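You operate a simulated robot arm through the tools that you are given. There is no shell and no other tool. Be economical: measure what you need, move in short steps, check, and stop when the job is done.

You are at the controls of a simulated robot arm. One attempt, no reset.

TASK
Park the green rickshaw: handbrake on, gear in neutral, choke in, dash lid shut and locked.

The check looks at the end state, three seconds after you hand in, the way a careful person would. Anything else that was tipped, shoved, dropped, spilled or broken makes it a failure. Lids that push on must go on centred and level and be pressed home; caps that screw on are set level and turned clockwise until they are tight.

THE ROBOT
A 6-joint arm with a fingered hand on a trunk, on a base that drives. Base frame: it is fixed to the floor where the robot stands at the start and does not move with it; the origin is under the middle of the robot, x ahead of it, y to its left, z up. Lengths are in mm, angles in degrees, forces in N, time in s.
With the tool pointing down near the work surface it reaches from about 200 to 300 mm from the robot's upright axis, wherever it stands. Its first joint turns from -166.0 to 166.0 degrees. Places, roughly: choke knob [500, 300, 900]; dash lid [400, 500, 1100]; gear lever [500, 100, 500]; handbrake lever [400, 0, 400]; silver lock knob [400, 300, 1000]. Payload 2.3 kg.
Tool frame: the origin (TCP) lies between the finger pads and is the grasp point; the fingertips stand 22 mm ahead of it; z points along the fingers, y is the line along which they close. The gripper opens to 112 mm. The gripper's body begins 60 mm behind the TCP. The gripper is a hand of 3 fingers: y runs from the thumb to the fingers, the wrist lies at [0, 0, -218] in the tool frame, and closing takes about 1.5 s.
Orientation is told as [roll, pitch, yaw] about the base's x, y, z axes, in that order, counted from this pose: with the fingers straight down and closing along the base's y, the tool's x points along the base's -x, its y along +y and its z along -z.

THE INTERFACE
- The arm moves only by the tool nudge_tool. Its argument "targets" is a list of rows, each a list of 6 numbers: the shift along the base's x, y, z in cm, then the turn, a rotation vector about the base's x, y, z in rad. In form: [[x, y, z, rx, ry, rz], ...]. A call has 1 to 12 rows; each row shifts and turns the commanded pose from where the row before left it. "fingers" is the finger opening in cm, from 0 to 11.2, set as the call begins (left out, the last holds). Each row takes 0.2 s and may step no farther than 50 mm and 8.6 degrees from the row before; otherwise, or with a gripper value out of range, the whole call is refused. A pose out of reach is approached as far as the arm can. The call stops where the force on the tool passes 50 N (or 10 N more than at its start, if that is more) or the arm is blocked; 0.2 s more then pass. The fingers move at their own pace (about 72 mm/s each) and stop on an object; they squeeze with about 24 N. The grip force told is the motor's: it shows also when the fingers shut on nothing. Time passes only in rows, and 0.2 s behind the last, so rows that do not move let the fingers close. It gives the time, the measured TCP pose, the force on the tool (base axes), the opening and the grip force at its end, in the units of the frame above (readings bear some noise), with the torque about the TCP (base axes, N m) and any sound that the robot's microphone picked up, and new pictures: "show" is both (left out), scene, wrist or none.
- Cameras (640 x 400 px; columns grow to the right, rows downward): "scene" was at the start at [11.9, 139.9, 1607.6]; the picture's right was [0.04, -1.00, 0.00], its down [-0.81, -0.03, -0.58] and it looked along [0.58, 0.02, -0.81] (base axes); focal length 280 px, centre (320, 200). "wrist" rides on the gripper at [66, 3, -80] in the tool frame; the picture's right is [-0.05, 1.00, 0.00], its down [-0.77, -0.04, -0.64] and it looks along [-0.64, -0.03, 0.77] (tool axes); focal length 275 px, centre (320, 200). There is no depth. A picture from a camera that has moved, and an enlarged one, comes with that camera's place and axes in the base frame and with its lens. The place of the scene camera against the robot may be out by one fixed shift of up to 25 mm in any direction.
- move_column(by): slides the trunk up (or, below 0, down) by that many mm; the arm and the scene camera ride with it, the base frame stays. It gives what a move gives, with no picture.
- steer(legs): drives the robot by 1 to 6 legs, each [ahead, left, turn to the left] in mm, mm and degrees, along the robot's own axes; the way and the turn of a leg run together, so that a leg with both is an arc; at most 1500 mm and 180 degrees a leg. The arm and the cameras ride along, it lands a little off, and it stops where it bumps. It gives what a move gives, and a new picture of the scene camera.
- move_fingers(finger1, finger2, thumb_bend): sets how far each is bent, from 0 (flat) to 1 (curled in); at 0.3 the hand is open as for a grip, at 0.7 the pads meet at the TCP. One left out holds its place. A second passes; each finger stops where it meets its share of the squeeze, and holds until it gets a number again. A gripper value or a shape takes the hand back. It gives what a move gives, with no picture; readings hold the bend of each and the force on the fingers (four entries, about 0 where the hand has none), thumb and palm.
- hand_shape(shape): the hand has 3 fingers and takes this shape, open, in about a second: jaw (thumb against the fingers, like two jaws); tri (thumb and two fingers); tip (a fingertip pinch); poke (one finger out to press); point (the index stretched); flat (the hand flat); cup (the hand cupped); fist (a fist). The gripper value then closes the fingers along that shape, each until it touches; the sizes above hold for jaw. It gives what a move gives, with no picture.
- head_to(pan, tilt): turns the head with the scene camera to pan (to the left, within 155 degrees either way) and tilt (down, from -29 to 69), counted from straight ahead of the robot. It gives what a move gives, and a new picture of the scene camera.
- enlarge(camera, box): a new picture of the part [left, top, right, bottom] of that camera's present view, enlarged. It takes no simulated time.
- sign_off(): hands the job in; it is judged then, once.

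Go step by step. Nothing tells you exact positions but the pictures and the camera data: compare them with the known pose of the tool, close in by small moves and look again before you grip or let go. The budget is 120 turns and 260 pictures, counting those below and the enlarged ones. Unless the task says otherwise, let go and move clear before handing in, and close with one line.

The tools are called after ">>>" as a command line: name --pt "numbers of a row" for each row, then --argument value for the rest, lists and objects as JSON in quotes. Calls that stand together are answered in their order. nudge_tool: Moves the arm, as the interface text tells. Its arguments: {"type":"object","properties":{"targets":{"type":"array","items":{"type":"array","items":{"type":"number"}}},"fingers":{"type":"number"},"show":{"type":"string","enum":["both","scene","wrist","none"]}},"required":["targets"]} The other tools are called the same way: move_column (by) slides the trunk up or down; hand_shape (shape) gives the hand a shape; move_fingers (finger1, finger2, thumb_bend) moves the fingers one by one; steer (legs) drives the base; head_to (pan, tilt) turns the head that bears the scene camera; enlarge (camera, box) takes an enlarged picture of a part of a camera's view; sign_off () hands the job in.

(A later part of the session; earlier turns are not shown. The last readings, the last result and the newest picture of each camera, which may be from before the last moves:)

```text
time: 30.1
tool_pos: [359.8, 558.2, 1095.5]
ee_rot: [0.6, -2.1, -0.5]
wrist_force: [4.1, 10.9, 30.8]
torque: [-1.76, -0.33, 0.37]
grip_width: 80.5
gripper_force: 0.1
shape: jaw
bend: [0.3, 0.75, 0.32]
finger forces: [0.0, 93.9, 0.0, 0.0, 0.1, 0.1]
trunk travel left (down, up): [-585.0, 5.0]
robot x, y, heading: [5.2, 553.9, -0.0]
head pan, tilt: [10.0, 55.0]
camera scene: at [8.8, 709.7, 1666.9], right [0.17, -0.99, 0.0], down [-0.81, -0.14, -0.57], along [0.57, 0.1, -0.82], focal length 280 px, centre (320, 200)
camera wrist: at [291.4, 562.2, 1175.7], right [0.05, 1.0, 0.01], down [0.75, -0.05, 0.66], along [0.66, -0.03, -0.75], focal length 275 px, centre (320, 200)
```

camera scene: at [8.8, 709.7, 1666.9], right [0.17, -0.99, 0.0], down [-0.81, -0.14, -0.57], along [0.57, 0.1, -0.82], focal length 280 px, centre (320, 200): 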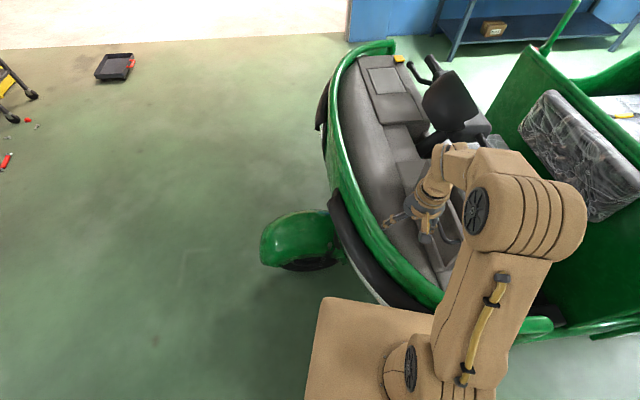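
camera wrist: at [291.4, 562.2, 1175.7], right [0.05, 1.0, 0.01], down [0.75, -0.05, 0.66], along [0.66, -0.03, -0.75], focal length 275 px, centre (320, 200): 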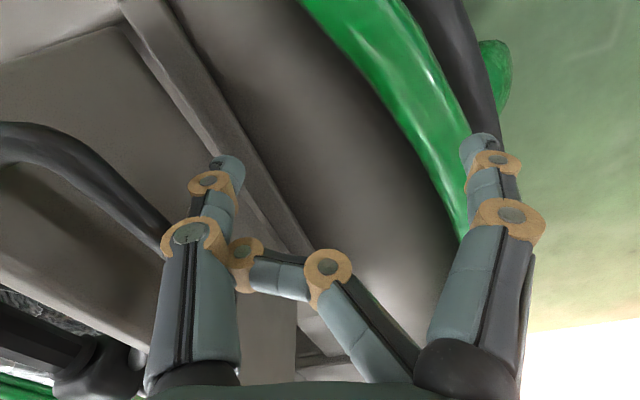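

The lid is turning; the stray crossed finger presses on the rail, so I'll lift a little and keep pushing.

>>> nudge_tool --pt "0 0 1.5 0 0 0" --pt "0 -1 1.5 0 0 0" --pt "0 -2 0 0 0 0" --pt "0 -2 0 0 0 0"

```text
time: 31.1
tool_pos: [361.4, 504.9, 1126.3]
ee_rot: [0.8, -1.7, -0.5]
wrist_force: [0.0, 0.0, 0.2]
torque: [0.02, 0.04, 0.0]
grip_width: 79.6
gripper_force: 0.2
shape: jaw
bend: [0.3, 0.73, 0.33]
finger forces: [0.0, 0.0, 0.0, 0.0, 0.1, 0.0]
trunk travel left (down, up): [-585.0, 5.0]
robot x, y, heading: [0.2, 555.7, -0.1]
head pan, tilt: [10.0, 55.0]
camera scene: at [11.2, 704.2, 1666.8], right [0.17, -0.99, 0.0], down [-0.81, -0.14, -0.57], along [0.57, 0.1, -0.82], focal length 280 px, centre (320, 200)
camera wrist: at [293.2, 508.2, 1206.0], right [0.06, 1.0, 0.02], down [0.75, -0.05, 0.66], along [0.66, -0.02, -0.75], focal length 275 px, centre (320, 200)
```

scene: 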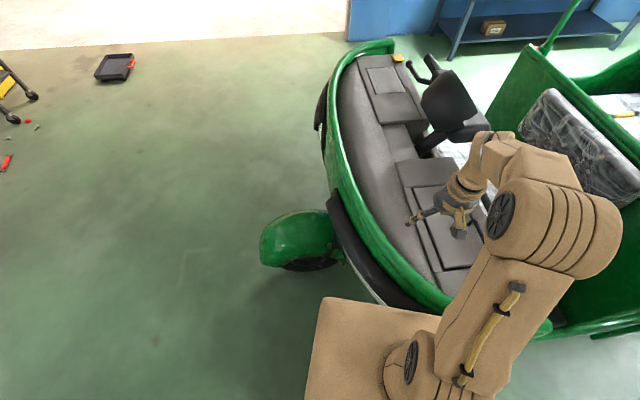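
wrist: 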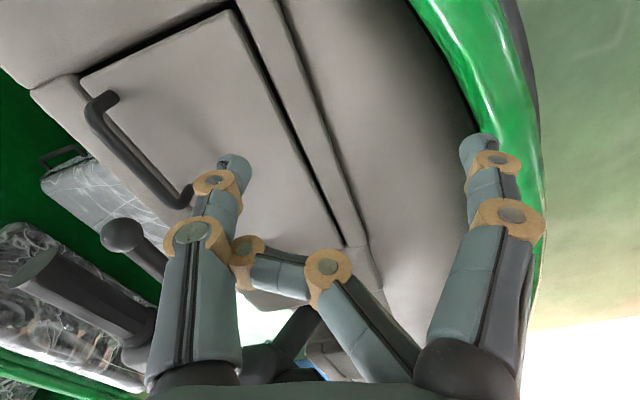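

The lid has dropped shut. I'll rise and look to verify, and untangle the finger.

>>> nudge_tool --pt "0 -1 4.5 0 0 0" --pt "0 -2 4 0 0 0" --fingers 0

>>> enlarge --camera "wrist" --box '[0, 0, 400, 250]'

```text
time: 31.7
tool_pos: [362.9, 475.9, 1206.4]
ee_rot: [0.9, -1.7, -0.6]
wrist_force: [0.6, 0.1, -0.3]
torque: [0.0, 0.0, 0.01]
grip_width: 27.2
gripper_force: 0.1
shape: jaw
bend: [0.73, 0.73, 0.7]
finger forces: [0.1, 0.0, 0.0, 0.1, 0.1, 0.0]
trunk travel left (down, up): [-585.0, 5.0]
robot x, y, heading: [-1.0, 555.8, -0.2]
head pan, tilt: [10.0, 55.0]
camera scene: at [11.9, 703.9, 1666.8], right [0.17, -0.99, 0.0], down [-0.81, -0.14, -0.57], along [0.57, 0.1, -0.82], focal length 280 px, centre (320, 200)
camera wrist: at [294.9, 478.4, 1287.8], right [0.06, 1.0, 0.02], down [0.75, -0.05, 0.66], along [0.66, -0.02, -0.75], focal length 275 px, centre (320, 200)
```

scene: 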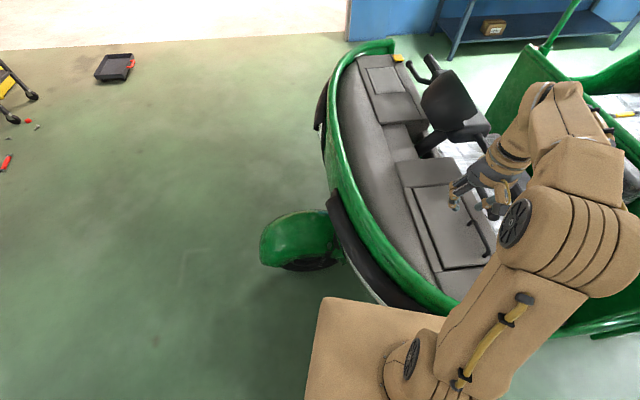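
wrist: 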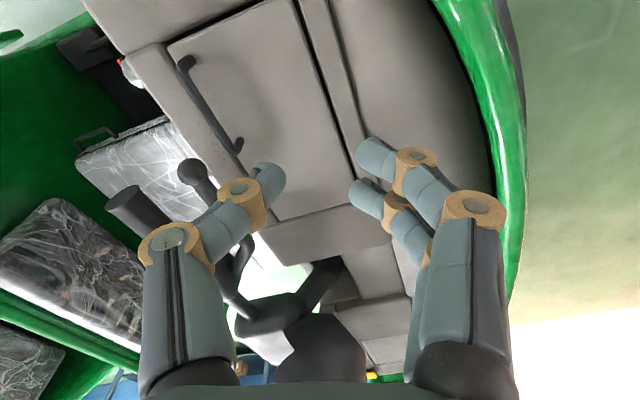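

```text
1.60 times, centred on (200, 125) of wrist
camera zoom: at [294.9, 478.4, 1287.8], right [0.06, 1.0, 0.02], down [0.75, -0.05, 0.66], along [0.66, -0.02, -0.75], focal length 440 px, centre (512, 320)
```

zoom: 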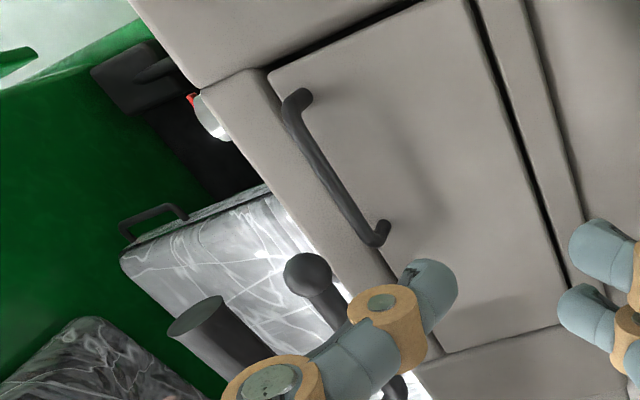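

The lid lies flush. I'll press it gently near its free edge to be sure it's fully home.

>>> nudge_tool --pt "0 -4 0 0 0 0" --pt "1 -3.5 -3 0 0 0" --pt "0 0 -4 0 0 0" --pt "0 0 -4 0 0 0" --pt "0 0 -2 0 0 0" --pt "0 0 -1 0 0 0"

```text
time: 33.1
tool_pos: [372.7, 402.0, 1067.5]
ee_rot: [0.8, -1.6, -0.7]
wrist_force: [0.4, 0.1, 0.0]
torque: [0.0, 0.02, -0.01]
grip_width: 0.0
gripper_force: 23.7
shape: jaw
bend: [0.67, 0.66, 0.74]
finger forces: [0.0, 0.0, 0.0, 0.0, 0.1, 0.1]
trunk travel left (down, up): [-585.0, 5.0]
robot x, y, heading: [-1.0, 554.5, -0.4]
head pan, tilt: [10.0, 55.0]
camera scene: at [11.9, 704.2, 1666.8], right [0.17, -0.99, 0.0], down [-0.81, -0.14, -0.57], along [0.57, 0.1, -0.82], focal length 280 px, centre (320, 200)
camera wrist: at [305.0, 404.9, 1148.1], right [0.06, 1.0, 0.02], down [0.75, -0.05, 0.66], along [0.66, -0.03, -0.75], focal length 275 px, centre (320, 200)
```

scene: 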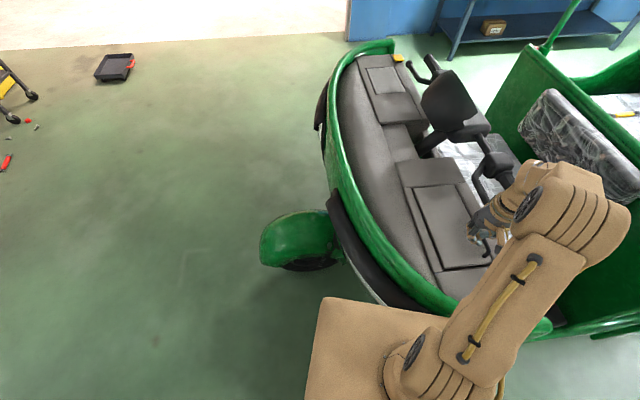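
wrist: 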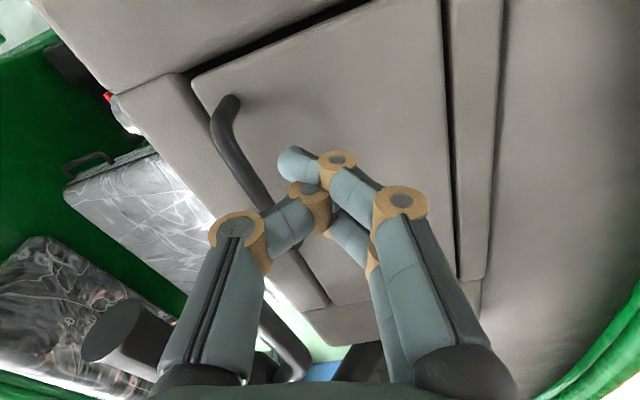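

Not touching yet; continue down carefully.

>>> nudge_tool --pt "0 0 -1 0 0 0" --pt "0 0 -1 0 0 0" --pt "0 0 -1 0 0 0" --pt "0 0 -1 0 0 0" --show "wrist"

```text
time: 34.1
tool_pos: [369.6, 401.5, 1029.6]
ee_rot: [0.7, -1.8, -0.6]
wrist_force: [0.2, -0.3, -0.1]
torque: [-0.04, 0.01, -0.02]
grip_width: 0.0
gripper_force: 23.6
shape: jaw
bend: [0.67, 0.66, 0.74]
finger forces: [0.1, 0.0, 0.0, 0.0, 0.1, 0.0]
trunk travel left (down, up): [-585.0, 5.0]
robot x, y, heading: [-2.7, 552.2, -0.3]
head pan, tilt: [10.0, 55.0]
camera wrist: at [302.7, 404.0, 1109.7], right [0.06, 1.0, 0.02], down [0.75, -0.05, 0.66], along [0.66, -0.03, -0.75], focal length 275 px, centre (320, 200)
```

wrist: 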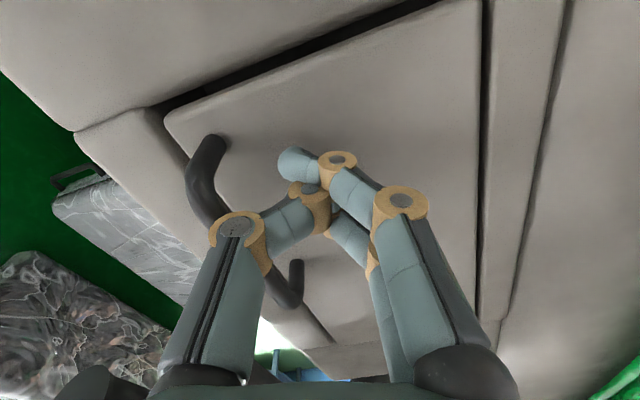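

Still clear; continue down.

>>> nudge_tool --pt "0 0.5 -1 0 0 0" --pt "0 0 -1 0 0 0" --pt "0 0 -1 0 0 0" --pt "0 0 -1 0 0 0" --pt "0 0 -0.5 0 0 0" --show "wrist"

```text
time: 34.8
tool_pos: [370.2, 406.9, 1014.5]
ee_rot: [0.4, -2.8, -0.5]
wrist_force: [-5.5, 4.6, 38.2]
torque: [-0.21, 0.19, -0.03]
grip_width: 0.1
gripper_force: 23.7
shape: jaw
bend: [0.73, 0.73, 0.8]
finger forces: [19.6, 16.8, 0.1, 0.0, 23.2, 0.1]
trunk travel left (down, up): [-585.0, 5.0]
robot x, y, heading: [-4.1, 558.6, -0.2]
head pan, tilt: [10.0, 55.0]
stopped in row 3: the force on the tool passed its limit at 57 N (the readings are from after the stop); the commanded pose is now the measured one
camera wrist: at [300.8, 411.1, 1092.8], right [0.06, 1.0, 0.01], down [0.74, -0.05, 0.67], along [0.67, -0.03, -0.74], focal length 275 px, centre (320, 200)
```

wrist: 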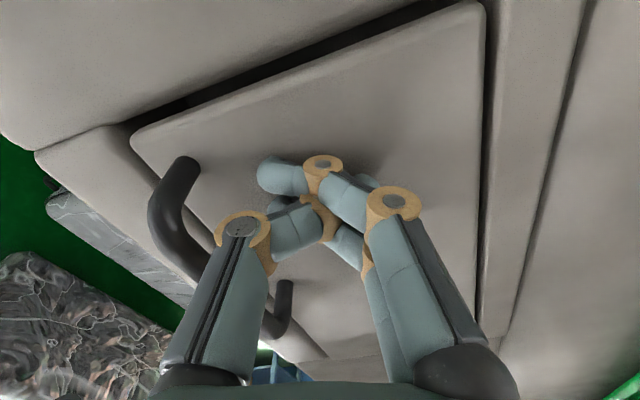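

Lid is firmly shut (surface z≈992). Now I'll retract and drive back right to work on the dash knobs.

>>> nudge_tool --pt "0 0.5 3 0 0 0" --pt "0 0.5 4.5 0 0 0" --pt "-1.5 2 4 0 0 0" --pt "-2 2 4 0 0 0" --pt "-3 3 2 0 0 0" --pt "-3 3 2 0 0 0" --show "none" --fingers 11.2

>>> steer --legs '[[0, -500, 0]]'

>>> head_to --pan 30 --tilt 45

```text
time: 36.2
tool_pos: [274.3, 522.6, 1206.2]
ee_rot: [0.6, -2.3, -0.4]
wrist_force: [-0.2, 0.0, 0.1]
torque: [-0.04, -0.01, 0.01]
grip_width: 111.7
gripper_force: 0.0
shape: jaw
bend: [0.3, 0.3, 0.3]
finger forces: [0.0, 0.1, 0.0, 0.0, 0.0, 0.1]
trunk travel left (down, up): [-585.0, 5.0]
robot x, y, heading: [0.4, 556.7, -0.1]
head pan, tilt: [10.0, 55.0]
```

```text
time: 39.1
tool_pos: [274.4, 37.6, 1204.8]
ee_rot: [0.5, -2.2, -0.5]
wrist_force: [-0.2, 0.4, 0.2]
torque: [-0.02, -0.02, 0.0]
grip_width: 112.0
gripper_force: 0.1
shape: jaw
bend: [0.3, 0.3, 0.3]
finger forces: [0.0, 0.1, 0.1, 0.0, 0.1, 0.0]
trunk travel left (down, up): [-585.0, 5.0]
robot x, y, heading: [1.4, 71.6, -0.2]
head pan, tilt: [10.0, 55.0]
camera scene: at [10.4, 219.6, 1666.8], right [0.17, -0.98, 0.0], down [-0.81, -0.14, -0.57], along [0.56, 0.1, -0.82], focal length 280 px, centre (320, 200)
```

scene: 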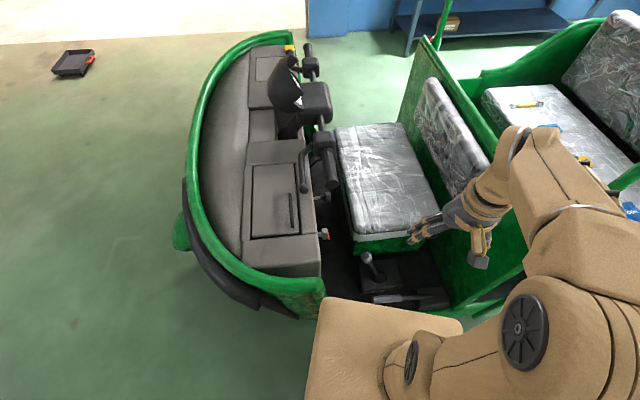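

```text
time: 39.9
tool_pos: [275.2, 37.5, 1205.4]
ee_rot: [0.6, -2.1, -0.4]
wrist_force: [0.0, 0.1, 0.2]
torque: [0.02, -0.02, 0.02]
grip_width: 111.7
gripper_force: 0.1
shape: jaw
bend: [0.3, 0.3, 0.3]
finger forces: [0.0, 0.0, 0.1, 0.1, 0.0, 0.0]
trunk travel left (down, up): [-585.0, 5.0]
robot x, y, heading: [-0.1, 73.1, -0.3]
head pan, tilt: [30.0, 45.0]
camera scene: at [9.8, 248.1, 1680.2], right [0.5, -0.87, 0.0], down [-0.61, -0.35, -0.71], along [0.61, 0.35, -0.71], focal length 280 px, centre (320, 200)
```

scene: 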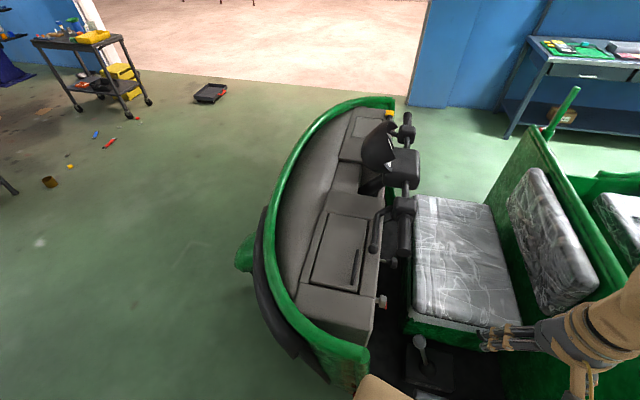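

Lid closed. Now I'll rotate the tool to point toward +y (at the dash), still high and near the robot.

>>> nudge_tool --pt "0 1.3 0 0.143 0 0" --pt "0 1.3 0 0.143 0 0" --pt "0 1.3 0 0.143 0 0" --pt "0 1.3 0 0.143 0 0" --pt "0 1.3 0 0.143 0 0" --pt "0 1.3 0 0.143 0 0" --pt "0 1.3 0 0.143 0 0" --pt "0 1.3 0 0.143 0 0" --pt "0 1.3 0 0.143 0 0" --pt "0 1.3 0 0.143 0 0" --pt "0 0 0 0.13 0 0"

```text
time: 42.3
tool_pos: [351.3, 242.4, 1305.5]
ee_rot: [89.8, 0.6, -2.2]
wrist_force: [0.5, -0.2, 0.3]
torque: [0.0, -0.02, 0.02]
grip_width: 111.8
gripper_force: 0.1
shape: jaw
bend: [0.3, 0.3, 0.3]
finger forces: [0.0, 0.0, 0.0, 0.1, 0.1, 0.0]
out of reach, approached as far as the arm can: row 7, 8, 9, 10, 11
trunk travel left (down, up): [-585.0, 5.0]
robot x, y, heading: [-0.1, 70.7, 0.0]
head pan, tilt: [30.0, 45.0]
camera scene: at [10.5, 248.1, 1680.2], right [0.5, -0.87, 0.0], down [-0.61, -0.35, -0.71], along [0.61, 0.35, -0.71], focal length 280 px, centre (320, 200)
camera wrist: at [282.3, 164.3, 1311.4], right [0.06, 0.0, 1.0], down [0.74, -0.67, -0.04], along [0.66, 0.75, -0.04], focal length 275 px, centre (320, 200)
```

scene: 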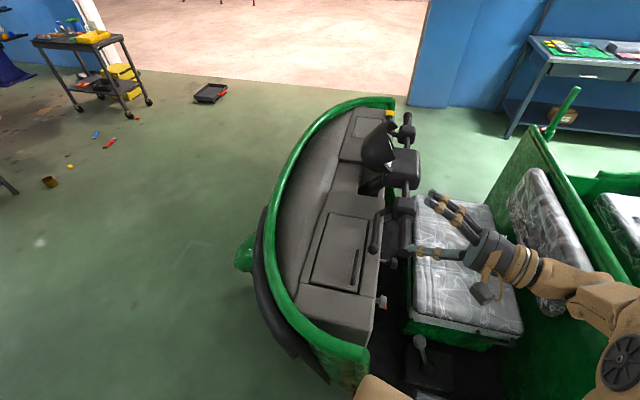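
wrist: 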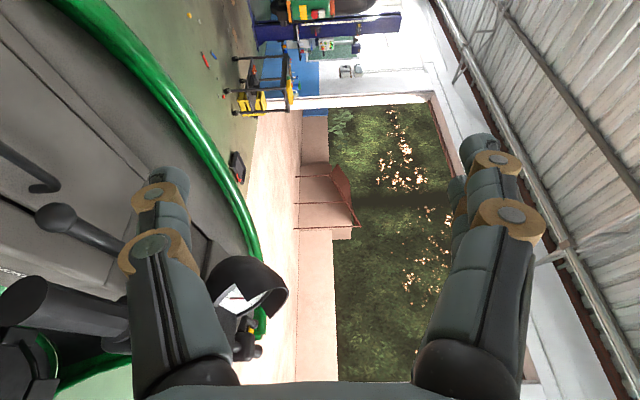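

The vehicle is yawed about +16°, so the dash push direction is about (-0.28, 0.96). I'll yaw the tool to match, retract a bit, then lower the trunk to knob height.

>>> nudge_tool --pt "0 -3 0 0 0 0.14" --pt "0 -3 0 0 0 0.14" --pt "0 0 0 0 0 0" --show "none"

>>> move_column --by -350

>>> nudge_tool --pt "0 0 0 0 0 0"

```text
time: 43.1
tool_pos: [379.7, 215.6, 1331.4]
ee_rot: [89.9, 0.5, 13.9]
wrist_force: [0.1, -0.7, -0.5]
torque: [-0.02, -0.01, 0.01]
grip_width: 112.0
gripper_force: 0.0
shape: jaw
bend: [0.3, 0.3, 0.3]
finger forces: [0.0, 0.0, 0.0, 0.0, 0.1, 0.0]
out of reach, approached as far as the arm can: row 1, 2
trunk travel left (down, up): [-585.0, 5.0]
robot x, y, heading: [-2.1, 71.9, -0.1]
head pan, tilt: [30.0, 45.0]
```

```text
time: 46.5
tool_pos: [380.2, 215.1, 982.4]
ee_rot: [89.9, 0.4, 13.8]
wrist_force: [-0.2, -0.7, -1.1]
torque: [-0.02, 0.0, 0.02]
grip_width: 111.7
gripper_force: 0.1
shape: jaw
bend: [0.3, 0.3, 0.3]
finger forces: [0.0, 0.0, 0.0, 0.0, 0.0, 0.0]
trunk travel left (down, up): [-235.0, 355.0]
robot x, y, heading: [1.6, 74.7, -0.3]
head pan, tilt: [30.0, 45.0]
```

```text
time: 46.9
tool_pos: [379.3, 215.6, 981.9]
ee_rot: [90.0, 0.3, 13.8]
wrist_force: [0.2, 0.9, 0.0]
torque: [-0.02, 0.0, 0.01]
grip_width: 111.9
gripper_force: 0.1
shape: jaw
bend: [0.3, 0.3, 0.3]
finger forces: [0.1, 0.1, 0.1, 0.1, 0.0, 0.0]
trunk travel left (down, up): [-235.0, 355.0]
robot x, y, heading: [0.2, 70.6, -0.2]
head pan, tilt: [30.0, 45.0]
camera scene: at [9.9, 248.0, 1330.2], right [0.5, -0.87, 0.0], down [-0.61, -0.35, -0.71], along [0.61, 0.35, -0.71], focal length 280 px, centre (320, 200)
camera wrist: at [336.2, 122.4, 986.8], right [0.05, 0.01, 1.0], down [0.9, -0.43, -0.04], along [0.43, 0.9, -0.04], focal length 275 px, centre (320, 200)
```

scene: 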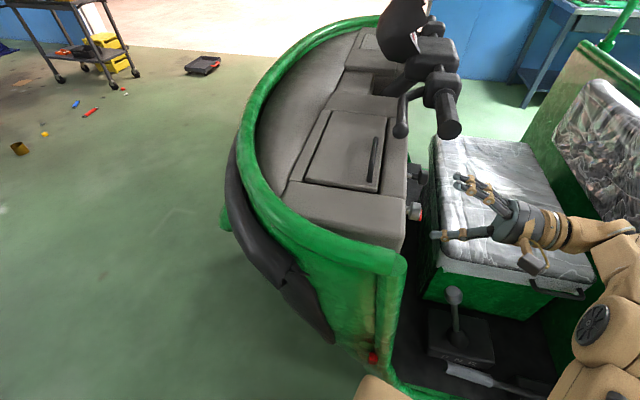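
wrist: 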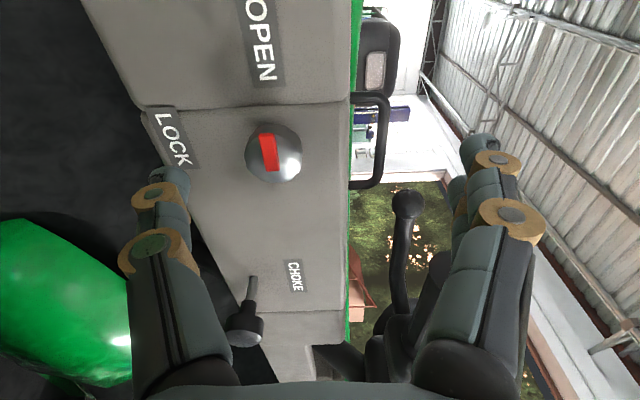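

Very clear view: red pointer aims at OPEN (left); LOCK is below, so the knob needs a quarter turn counter-clockwise. The knob is at roughly (377,273,951); I'll centre the tool on it.

>>> nudge_tool --pt "0.5 0.2 -1.5 0 0 0" --pt "0.5 0.2 -1.6 0 0 0" --pt "0 0 0 0 0 0"

```text
time: 47.7
tool_pos: [391.8, 224.0, 952.2]
ee_rot: [89.8, 0.5, 13.8]
wrist_force: [-0.4, 0.5, -0.6]
torque: [0.01, 0.02, -0.01]
grip_width: 112.1
gripper_force: 0.0
shape: jaw
bend: [0.3, 0.3, 0.3]
finger forces: [0.0, 0.0, 0.0, 0.0, 0.0, 0.0]
out of reach, approached as far as the arm can: row 2
trunk travel left (down, up): [-235.0, 355.0]
robot x, y, heading: [-2.1, 70.1, 0.3]
head pan, tilt: [30.0, 45.0]
camera scene: at [9.9, 248.0, 1330.2], right [0.5, -0.87, 0.0], down [-0.61, -0.35, -0.71], along [0.61, 0.35, -0.71], focal length 280 px, centre (320, 200)
camera wrist: at [347.6, 130.9, 957.4], right [0.05, 0.02, 1.0], down [0.9, -0.43, -0.04], along [0.43, 0.9, -0.04], focal length 275 px, centre (320, 200)
```

scene: 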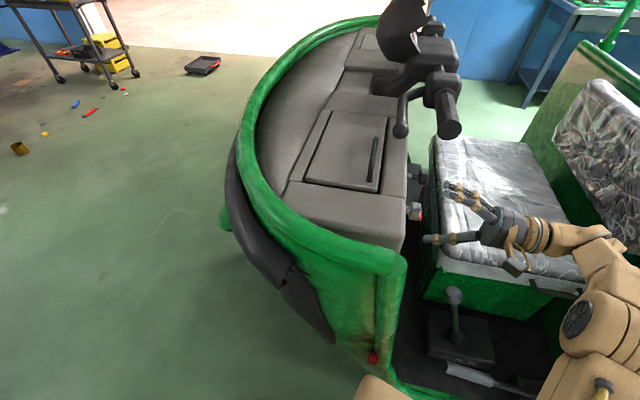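
wrist: 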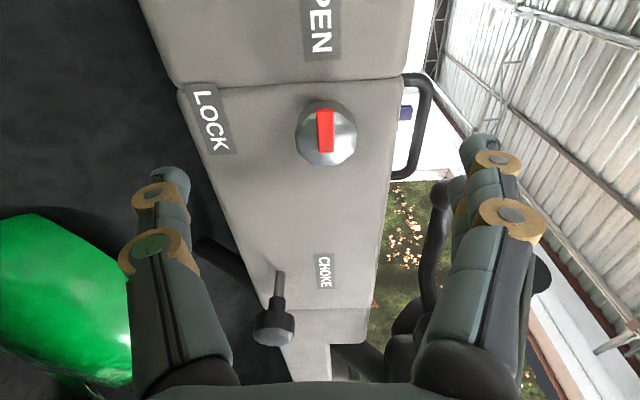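

Knob centre refined to (376,268,956). I'll advance to put the fingertips around it.

>>> nudge_tool --pt "-0.8 1.2 0.4 0 0 0" --pt "-0.3 1.2 0 0 0 0" --pt "-0.3 1.2 0 0 0 0" --pt "0 0 0 0 0 0"

```text
time: 48.7
tool_pos: [381.3, 258.1, 957.1]
ee_rot: [89.9, 0.4, 13.8]
wrist_force: [0.0, 0.2, -0.7]
torque: [0.0, 0.03, -0.02]
grip_width: 112.0
gripper_force: 0.0
shape: jaw
bend: [0.3, 0.3, 0.3]
finger forces: [0.0, 0.1, 0.0, 0.0, 0.1, 0.1]
trunk travel left (down, up): [-235.0, 355.0]
robot x, y, heading: [1.1, 70.6, 0.0]
head pan, tilt: [30.0, 45.0]
camera scene: at [9.9, 248.1, 1330.2], right [0.5, -0.87, 0.0], down [-0.61, -0.35, -0.71], along [0.61, 0.35, -0.71], focal length 280 px, centre (320, 200)
camera wrist: at [335.7, 164.7, 962.3], right [0.05, 0.02, 1.0], down [0.9, -0.43, -0.04], along [0.43, 0.9, -0.04], focal length 275 px, centre (320, 200)
```

scene: 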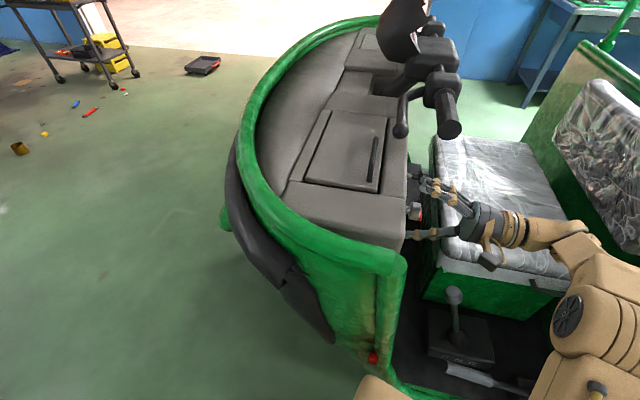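
wrist: 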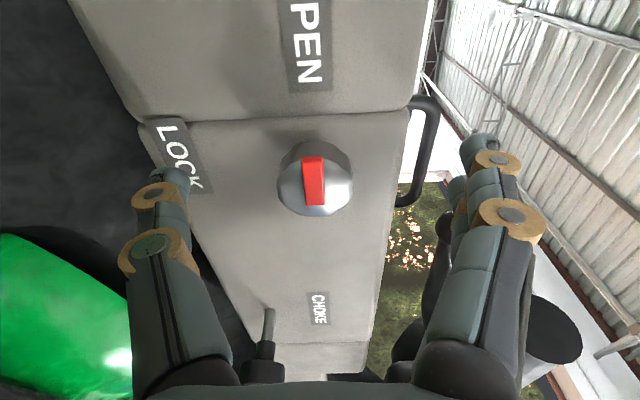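

Well centred, knob face ~12 mm ahead of the TCP. Advance 8 mm more and close the fingers.

>>> nudge_tool --pt "-0.25 0.8 -0.1 0 0 0" --pt "0 0 0 0 0 0" --show "none"

>>> nudge_tool --pt "0 0 0 0 0 0" --pt "0 0 0 0 0 0" --pt "0 0 0 0 0 0" --pt "0 0 0 0 0 0" --pt "0 0 0 0 0 0" --pt "0 0 0 0 0 0" --pt "0 0 0 0 0 0" --fingers 0

```text
time: 49.3
tool_pos: [378.2, 266.7, 955.8]
ee_rot: [89.9, 0.4, 13.8]
wrist_force: [-0.1, -0.6, 0.2]
torque: [-0.01, 0.01, 0.05]
grip_width: 111.9
gripper_force: 0.1
shape: jaw
bend: [0.3, 0.3, 0.3]
finger forces: [0.0, 0.0, 0.0, 0.0, 0.0, 0.0]
trunk travel left (down, up): [-235.0, 355.0]
robot x, y, heading: [-0.5, 73.2, -0.1]
head pan, tilt: [30.0, 45.0]
```

```text
time: 50.9
tool_pos: [378.3, 265.0, 956.2]
ee_rot: [89.9, 0.4, 13.8]
wrist_force: [-3.0, 1.3, -0.7]
torque: [-0.03, 0.0, 0.03]
grip_width: 22.7
gripper_force: 23.9
shape: jaw
bend: [0.72, 0.73, 0.7]
finger forces: [10.1, 11.2, 0.0, 0.1, 21.7, 0.0]
trunk travel left (down, up): [-235.0, 355.0]
robot x, y, heading: [0.2, 69.9, -0.0]
head pan, tilt: [30.0, 45.0]
camera scene: at [9.2, 248.3, 1330.2], right [0.5, -0.87, 0.0], down [-0.61, -0.35, -0.71], along [0.61, 0.35, -0.71], focal length 280 px, centre (320, 200)
camera wrist: at [332.7, 172.9, 961.5], right [0.05, 0.02, 1.0], down [0.9, -0.43, -0.04], along [0.43, 0.9, -0.04], focal length 275 px, centre (320, 200)
```

scene: 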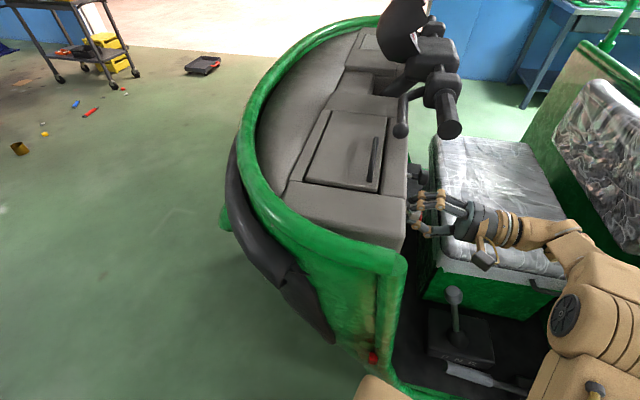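
wrist: 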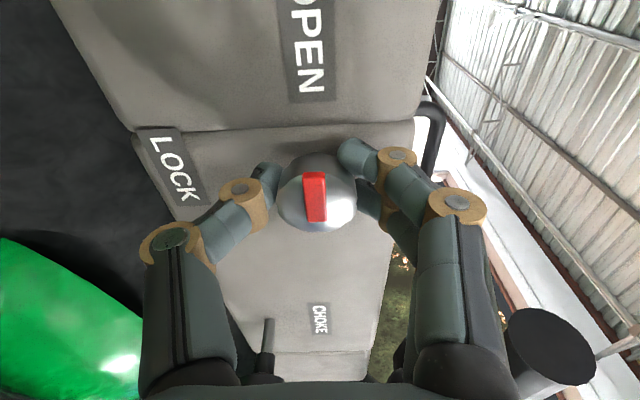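

Gripped. Now turning counter-clockwise (about -d) in steps.

>>> nudge_tool --pt "0 0 0 0.0335 -0.136 0" --pt "0 0 0 0.0335 -0.136 0" --pt "0 0 0 0.0335 -0.136 0" --pt "0 0 0 0.0335 -0.136 0" --pt "0 0 0 0.0335 -0.136 0" --show "wrist"

```text
time: 52.1
tool_pos: [436.5, 294.4, 993.6]
ee_rot: [89.9, -39.8, 13.9]
wrist_force: [1.2, 1.0, -0.4]
torque: [-0.03, 0.02, 0.01]
grip_width: 11.4
gripper_force: 23.9
shape: jaw
bend: [0.75, 0.77, 0.75]
finger forces: [0.0, 0.0, 0.1, 0.0, 0.0, 0.1]
out of reach, approached as far as the arm can: row 1, 2, 3, 4, 5
trunk travel left (down, up): [-235.0, 355.0]
robot x, y, heading: [-0.9, 70.4, -0.0]
head pan, tilt: [30.0, 45.0]
camera wrist: at [404.5, 203.6, 955.4], right [-0.59, -0.14, 0.8], down [0.75, -0.47, 0.47], along [0.31, 0.87, 0.38], focal length 275 px, centre (320, 200)
```

wrist: 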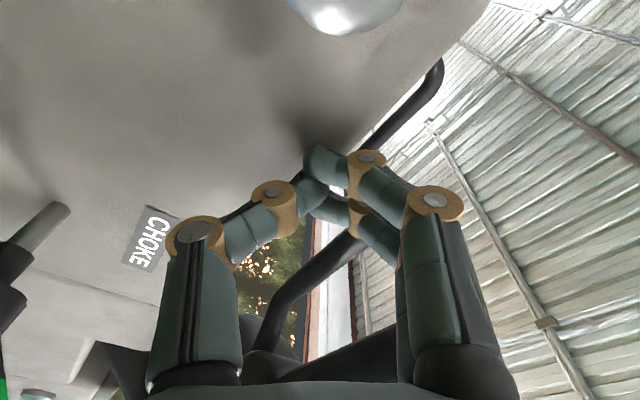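

The arm lost the knob: the tool-to-forearm angle limit is the issue from this base position. I'll back the hand out, then look down at the gap to the vehicle so that the robot can stand further right and closer.

>>> nudge_tool --pt "0.8 -3 -1 0 0 0" --pt "0.8 -4 -1 0 0 0" --pt "0 -4 0 0 0 0" --show "wrist"

>>> head_to --pan -40 --tilt 69

>>> head_to --pan 20 --tilt 69

```text
time: 52.9
tool_pos: [436.8, 236.3, 974.9]
ee_rot: [90.0, -39.5, 13.6]
wrist_force: [0.1, 0.2, -0.2]
torque: [-0.01, 0.0, -0.05]
grip_width: 11.8
gripper_force: 24.1
shape: jaw
bend: [0.75, 0.77, 0.75]
finger forces: [0.0, 0.0, 0.0, 0.0, 0.0, 0.1]
out of reach, approached as far as the arm can: row 1, 2, 3
trunk travel left (down, up): [-235.0, 355.0]
robot x, y, heading: [0.3, 69.9, -0.0]
head pan, tilt: [30.0, 45.0]
camera wrist: at [405.4, 146.3, 936.4], right [-0.58, -0.14, 0.8], down [0.75, -0.47, 0.46], along [0.31, 0.87, 0.38], focal length 275 px, centre (320, 200)
```

wrist: 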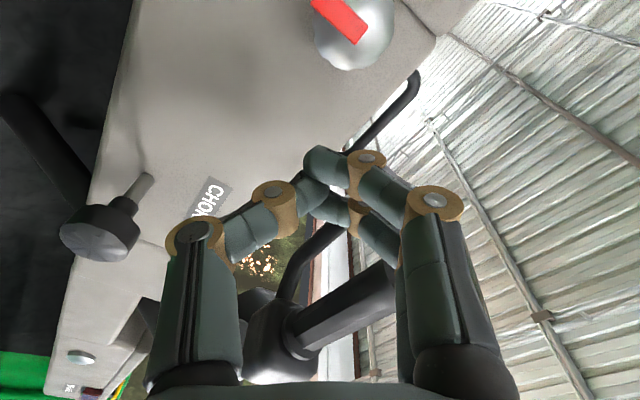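

```text
time: 54.3
tool_pos: [436.8, 236.8, 974.2]
ee_rot: [89.9, -39.7, 13.7]
wrist_force: [-0.1, 0.0, 0.2]
torque: [0.0, 0.01, -0.03]
grip_width: 11.4
gripper_force: 24.4
shape: jaw
bend: [0.75, 0.77, 0.75]
finger forces: [0.1, 0.0, 0.0, 0.0, 0.0, 0.1]
trunk travel left (down, up): [-235.0, 355.0]
robot x, y, heading: [-0.7, 68.9, 0.1]
head pan, tilt: [-40.0, 68.8]
camera scene: at [-17.7, 171.5, 1301.4], right [-0.64, -0.77, 0.0], down [-0.71, 0.6, -0.36], along [0.28, -0.23, -0.93], focal length 280 px, centre (320, 200)
```

scene: 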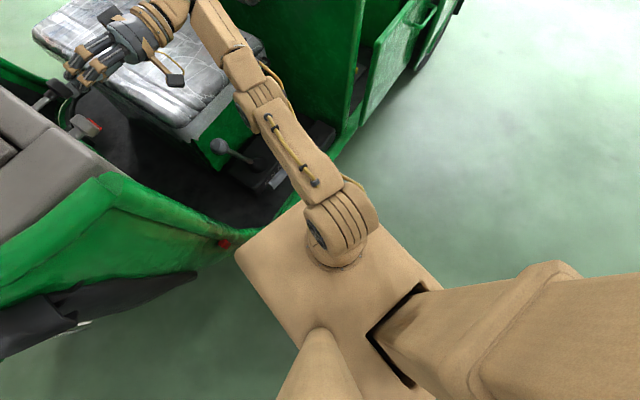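

```text
time: 55.6
tool_pos: [436.3, 236.2, 974.4]
ee_rot: [89.9, -39.8, 13.7]
wrist_force: [-0.3, 0.0, 0.3]
torque: [-0.03, 0.0, 0.02]
grip_width: 11.6
gripper_force: 23.8
shape: jaw
bend: [0.75, 0.77, 0.75]
finger forces: [0.0, 0.0, 0.0, 0.0, 0.0, 0.1]
trunk travel left (down, up): [-235.0, 355.0]
robot x, y, heading: [-0.7, 72.1, -0.1]
head pan, tilt: [20.0, 68.8]
camera scene: at [-8.0, 226.5, 1301.4], right [0.34, -0.94, 0.0], down [-0.88, -0.32, -0.36], along [0.34, 0.12, -0.93], focal length 280 px, centre (320, 200)
```

scene: 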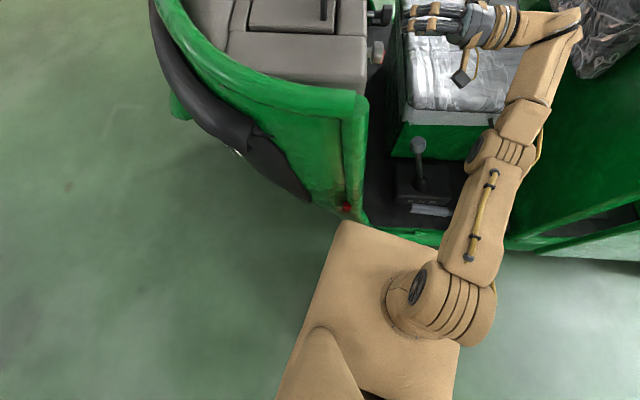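

I'll draw the hand further from the handlebar, raise the trunk, and restation the robot further right and slightly closer.

>>> nudge_tool --pt "-2 -4 0 0 0 0" --pt "-2 -4 0 0 0 0" --show "none"

>>> move_column --by 300

>>> steer --legs '[[0, -250, 0], [50, 0, 0]]'

```text
time: 56.2
tool_pos: [437.6, 236.1, 974.8]
ee_rot: [90.0, -39.7, 13.6]
wrist_force: [-0.4, 0.6, -0.8]
torque: [0.0, 0.01, -0.02]
grip_width: 11.6
gripper_force: 23.8
shape: jaw
bend: [0.75, 0.77, 0.75]
finger forces: [0.0, 0.0, 0.1, 0.0, 0.0, 0.0]
out of reach, approached as far as the arm can: row 1, 2
trunk travel left (down, up): [-235.0, 355.0]
robot x, y, heading: [1.3, 70.2, 0.1]
head pan, tilt: [20.0, 68.8]
```

```text
time: 59.2
tool_pos: [436.9, 237.0, 1275.3]
ee_rot: [89.9, -39.8, 13.5]
wrist_force: [0.5, 0.0, 0.7]
torque: [0.02, 0.0, -0.01]
grip_width: 11.5
gripper_force: 23.9
shape: jaw
bend: [0.75, 0.77, 0.75]
finger forces: [0.0, 0.1, 0.0, 0.0, 0.0, 0.0]
trunk travel left (down, up): [-535.0, 55.0]
robot x, y, heading: [-0.7, 72.5, -0.2]
head pan, tilt: [20.0, 68.8]
```

```text
time: 61.5
tool_pos: [487.8, -4.3, 1274.4]
ee_rot: [90.0, -39.5, 13.9]
wrist_force: [0.9, -1.1, -0.7]
torque: [-0.01, 0.02, 0.01]
grip_width: 11.2
gripper_force: 23.5
shape: jaw
bend: [0.75, 0.77, 0.75]
finger forces: [0.1, 0.0, 0.0, 0.0, 0.0, 0.1]
trunk travel left (down, up): [-535.0, 55.0]
robot x, y, heading: [49.9, -173.7, 0.5]
head pan, tilt: [20.0, 68.8]
camera scene: at [42.7, -18.2, 1601.4], right [0.35, -0.94, 0.0], down [-0.87, -0.32, -0.36], along [0.34, 0.13, -0.93], focal length 280 px, centre (320, 200)
```

scene: 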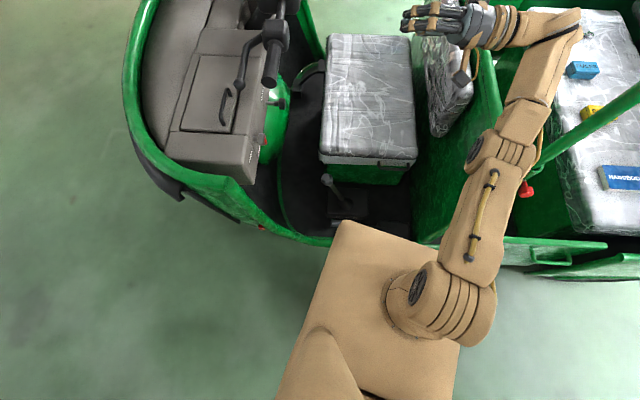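

The robot now stands right of the dash at (50,-174). I'll swing the hand toward the dash side at height while undoing the roll, opening the fingers.

>>> nudge_tool --pt "-1.8 4 0 -0.0335 0.136 0" --pt "-1.8 4 0 -0.0335 0.136 0" --pt "-1.8 4 0 -0.0335 0.136 0" --pt "-1.8 4 0 -0.0335 0.136 0" --pt "-1.8 4 0 -0.0335 0.136 0" --pt "0 0 0 0 0 0" --fingers 11.2 --show "scene"

```text
time: 62.9
tool_pos: [452.1, 202.0, 1289.7]
ee_rot: [90.1, 0.5, 14.2]
wrist_force: [0.5, -0.6, -0.4]
torque: [0.02, 0.02, 0.0]
grip_width: 112.1
gripper_force: 0.1
shape: jaw
bend: [0.3, 0.3, 0.3]
finger forces: [0.1, 0.0, 0.0, 0.0, 0.0, 0.0]
out of reach, approached as far as the arm can: row 1, 2, 3, 4, 5
trunk travel left (down, up): [-535.0, 55.0]
robot x, y, heading: [49.6, -175.1, 0.3]
head pan, tilt: [20.0, 68.8]
camera scene: at [41.3, -18.5, 1601.4], right [0.35, -0.94, 0.0], down [-0.87, -0.32, -0.36], along [0.34, 0.13, -0.93], focal length 280 px, centre (320, 200)
```

scene: 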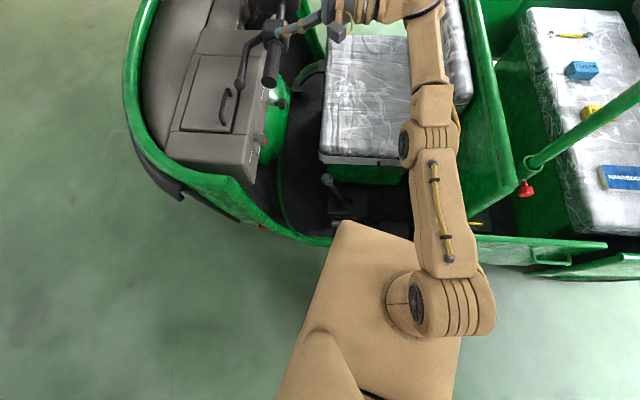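

The arm is again at full stretch; I'll make big inward rows to bend the elbow.

>>> nudge_tool --pt "-4.7 -1.2 0 0 0 0" --pt "-4.7 -1.2 0 0 0 0" --pt "-4.7 0 0 0 0 0" --pt "0 0 0 0 0 0" --show "none"

```text
time: 63.9
tool_pos: [312.5, 176.7, 1290.4]
ee_rot: [90.2, 0.3, 14.1]
wrist_force: [0.6, -0.6, 0.2]
torque: [0.01, 0.01, -0.03]
grip_width: 112.0
gripper_force: 0.2
shape: jaw
bend: [0.3, 0.3, 0.3]
finger forces: [0.0, 0.0, 0.1, 0.1, 0.0, 0.1]
out of reach, approached as far as the arm can: row 1
trunk travel left (down, up): [-535.0, 55.0]
robot x, y, heading: [52.4, -175.5, -0.0]
head pan, tilt: [20.0, 68.8]
```

The elbow is bent and tracking well. Lower the trunk 220 mm, then the arm to knob height.

>>> move_column --by -220

>>> nudge_tool --pt "0 0 -4 0 0 0" --pt "0 0 -4 0 0 0" --pt "0 0 -3.5 0 0 0" --pt "3.5 1.5 0 0 0 0" --pt "3.5 1.5 0 0 0 0" --pt "0 0 0 0 0 0" --show "wrist"

```text
time: 66.3
tool_pos: [313.2, 177.5, 1070.6]
ee_rot: [90.0, 0.4, 13.9]
wrist_force: [0.1, -0.7, 0.4]
torque: [-0.02, 0.01, -0.03]
grip_width: 112.0
gripper_force: 0.0
shape: jaw
bend: [0.3, 0.3, 0.3]
finger forces: [0.1, 0.0, 0.0, 0.1, 0.1, 0.0]
trunk travel left (down, up): [-315.0, 275.0]
robot x, y, heading: [47.6, -172.6, 0.6]
head pan, tilt: [20.0, 68.8]
```

```text
time: 67.7
tool_pos: [397.7, 214.4, 974.8]
ee_rot: [89.9, 0.6, 14.0]
wrist_force: [-0.3, 0.3, 0.4]
torque: [-0.02, -0.02, 0.01]
grip_width: 111.9
gripper_force: 0.1
shape: jaw
bend: [0.3, 0.3, 0.3]
finger forces: [0.0, 0.1, 0.0, 0.0, 0.1, 0.0]
out of reach, approached as far as the arm can: row 3
trunk travel left (down, up): [-315.0, 275.0]
robot x, y, heading: [48.1, -171.8, 0.2]
head pan, tilt: [20.0, 68.8]
camera wrist: at [353.2, 121.3, 979.9], right [0.05, 0.01, 1.0], down [0.9, -0.43, -0.04], along [0.43, 0.9, -0.03], focal length 275 px, centre (320, 200)
```

wrist: 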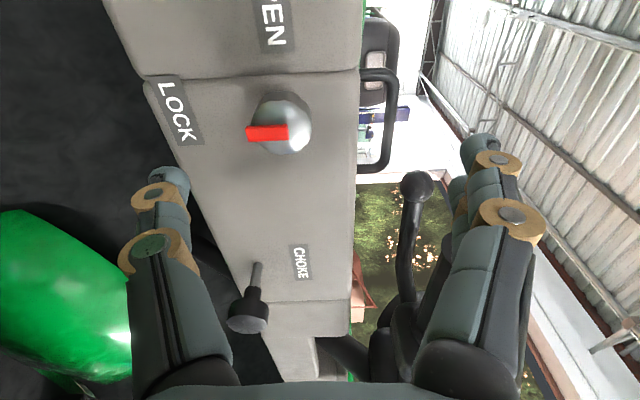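

The red pointer already points at LOCK — the earlier twist turned it. Let me zoom to verify.

>>> enlarge --camera "wrist" --box '[140, 20, 380, 200]'

```text
2.22 times, centred on (260, 110) of wrist
camera zoom: at [353.2, 121.3, 979.9], right [0.05, 0.01, 1.0], down [0.9, -0.43, -0.04], along [0.43, 0.9, -0.03], focal length 612 px, centre (453, 400)
```

zoom: 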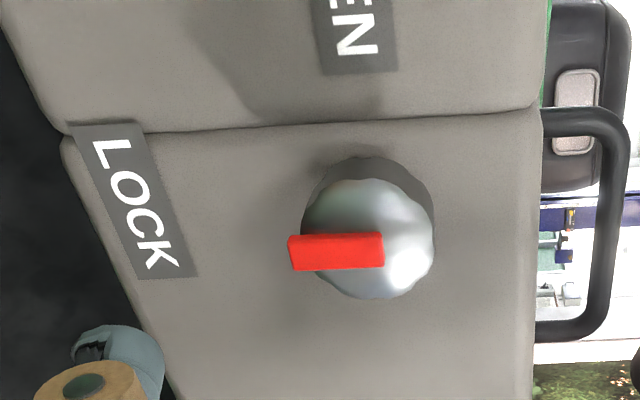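

The lock reads as fully turned (pointer straight down at LOCK). Next the choke knob near (518,268,913), which needs pushing ~38 mm; I'll turn the tool obliquely (pointing forward-left) to reach it with closed fingers.

>>> nudge_tool --pt "1.5 -1.5 -1 0 0 -0.13" --pt "2 -1 -1 0 0 -0.13" --pt "2 0 -1 0 0 -0.13" --pt "2 0 -1 0 0 -0.13" --pt "2 0 -1 0 0 -0.13" --pt "2 0 -1 0 0 -0.13" --pt "0 0 0 0 0 0" --fingers 0

```text
time: 69.3
tool_pos: [540.2, 200.6, 930.5]
ee_rot: [89.8, 0.6, -30.7]
wrist_force: [0.1, -0.3, 0.5]
torque: [0.02, -0.01, 0.0]
grip_width: 0.2
gripper_force: 23.5
shape: jaw
bend: [0.66, 0.66, 0.74]
finger forces: [0.0, 0.0, 0.0, 0.0, 0.1, 0.0]
out of reach, approached as far as the arm can: row 4, 5, 6
trunk travel left (down, up): [-315.0, 275.0]
robot x, y, heading: [53.2, -176.7, 0.4]
head pan, tilt: [20.0, 68.8]
camera scene: at [40.8, -17.9, 1381.4], right [0.35, -0.94, 0.0], down [-0.87, -0.32, -0.36], along [0.34, 0.13, -0.93], focal length 280 px, centre (320, 200)
camera wrist: at [442.6, 164.4, 936.4], right [0.05, -0.03, 1.0], down [0.34, -0.94, -0.04], along [0.94, 0.34, -0.04], focal length 275 px, centre (320, 200)
```

scene: 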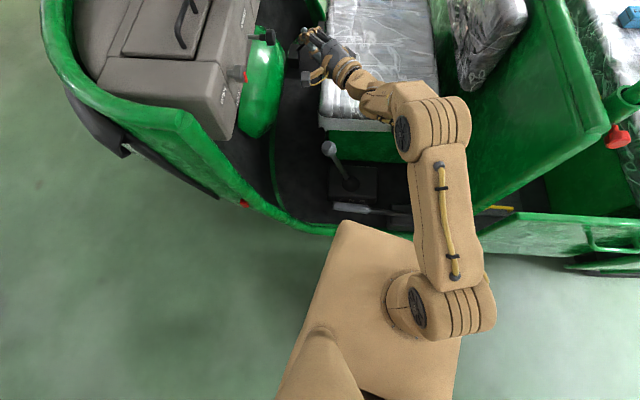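
wrist: 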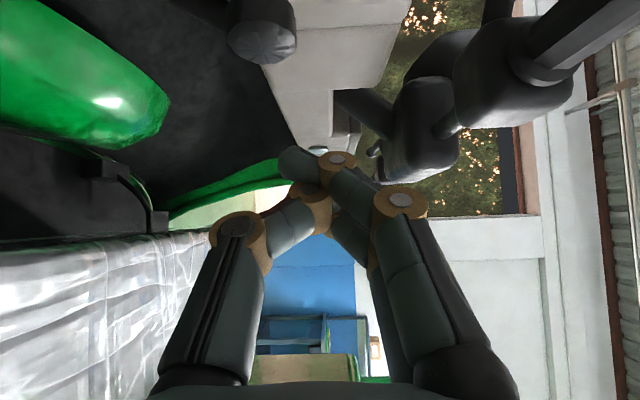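

The choke knob shows at about (518,262,914). I'll move the closed fingertips in front of its face.

>>> nudge_tool --pt "-1.4 0 -1 0 0 0" --pt "-1.4 0.5 -0.6 0 0 0" --pt "0 0.5 0 0 0 0" --pt "0 0 0 0 0 0" --show "wrist"

```text
time: 70.3
tool_pos: [538.8, 217.4, 927.5]
ee_rot: [90.0, 0.6, -30.8]
wrist_force: [-0.4, -0.3, 0.7]
torque: [-0.01, 0.01, 0.04]
grip_width: 0.0
gripper_force: 23.3
shape: jaw
bend: [0.66, 0.66, 0.74]
finger forces: [0.1, 0.0, 0.0, 0.1, 0.0, 0.0]
out of reach, approached as far as the arm can: row 1, 2
trunk travel left (down, up): [-315.0, 275.0]
robot x, y, heading: [49.5, -171.6, 0.2]
head pan, tilt: [20.0, 68.8]
camera wrist: at [441.1, 182.1, 931.8], right [0.05, -0.03, 1.0], down [0.34, -0.94, -0.04], along [0.94, 0.34, -0.03], focal length 275 px, centre (320, 200)
```

wrist: 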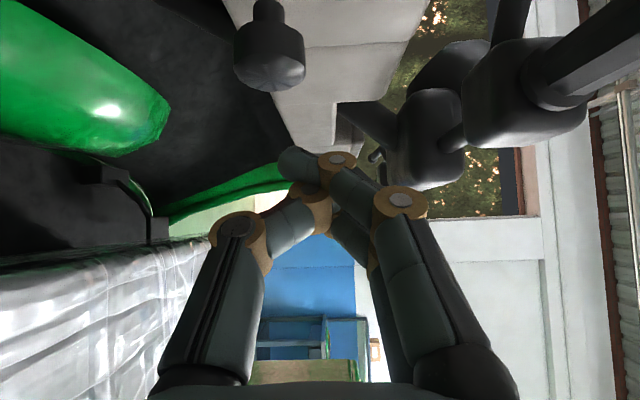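

Lowering is blocked by the arm's inner limit; dropping the trunk 70 mm and raising the arm should free it.

>>> move_column --by -70

>>> nudge_tool --pt "0 0 3 0 0 0" --pt "-1 0 2.6 0 0 0" --pt "-1.6 0.5 0 0 0 0" --pt "0 0 0 0 0 0" --show "wrist"

```text
time: 71.3
tool_pos: [538.5, 216.5, 856.8]
ee_rot: [90.0, 0.5, -30.7]
wrist_force: [0.3, 0.0, 1.0]
torque: [0.0, -0.02, -0.02]
grip_width: 0.0
gripper_force: 24.3
shape: jaw
bend: [0.66, 0.66, 0.74]
finger forces: [0.1, 0.1, 0.1, 0.1, 0.1, 0.0]
trunk travel left (down, up): [-245.0, 345.0]
robot x, y, heading: [53.9, -177.2, 0.6]
head pan, tilt: [20.0, 68.8]
```

```text
time: 72.3
tool_pos: [512.4, 222.8, 916.5]
ee_rot: [89.9, 0.5, -30.7]
wrist_force: [-0.4, -0.8, -0.2]
torque: [0.0, -0.01, 0.0]
grip_width: 0.0
gripper_force: 24.1
shape: jaw
bend: [0.66, 0.66, 0.74]
finger forces: [0.0, 0.0, 0.1, 0.1, 0.0, 0.0]
trunk travel left (down, up): [-245.0, 345.0]
robot x, y, heading: [49.0, -176.1, 0.3]
head pan, tilt: [20.0, 68.8]
camera wrist: at [415.4, 187.4, 920.9], right [0.05, -0.03, 1.0], down [0.34, -0.94, -0.04], along [0.94, 0.34, -0.03], focal length 275 px, centre (320, 200)
```

wrist: 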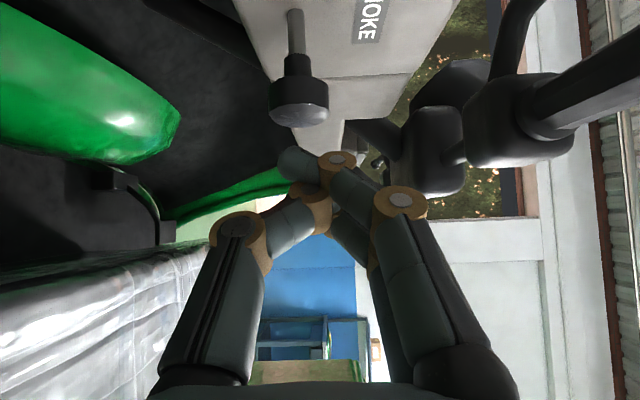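

Aligned in front of the choke knob. Push along the dash direction in small rows.

>>> nudge_tool --pt "-0.3 1 -0.4 0 0 0" --pt "-0.3 1.1 0 0 0 0" --pt "-0.3 1.1 0 0 0 0" --pt "-0.3 1.1 0 0 0 0" --show "wrist"

```text
time: 73.3
tool_pos: [500.6, 266.6, 910.8]
ee_rot: [90.0, 0.6, -30.8]
wrist_force: [0.3, 0.4, 0.0]
torque: [0.01, -0.01, 0.01]
grip_width: 0.0
gripper_force: 24.2
shape: jaw
bend: [0.66, 0.66, 0.74]
finger forces: [0.0, 0.1, 0.0, 0.1, 0.0, 0.1]
trunk travel left (down, up): [-245.0, 345.0]
robot x, y, heading: [49.6, -177.2, 0.3]
head pan, tilt: [20.0, 68.8]
camera wrist: at [403.1, 231.8, 915.6], right [0.05, -0.03, 1.0], down [0.34, -0.94, -0.04], along [0.94, 0.34, -0.03], focal length 275 px, centre (320, 200)
```

wrist: 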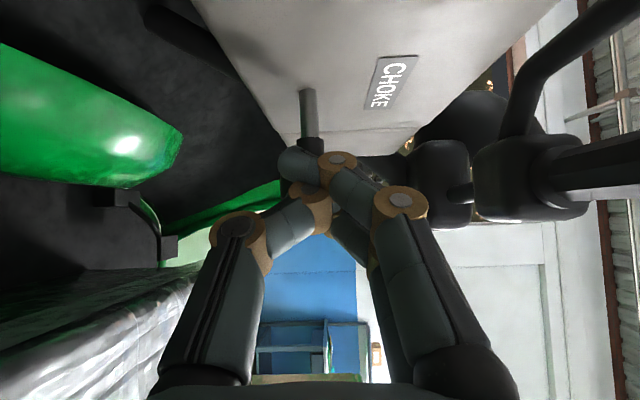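

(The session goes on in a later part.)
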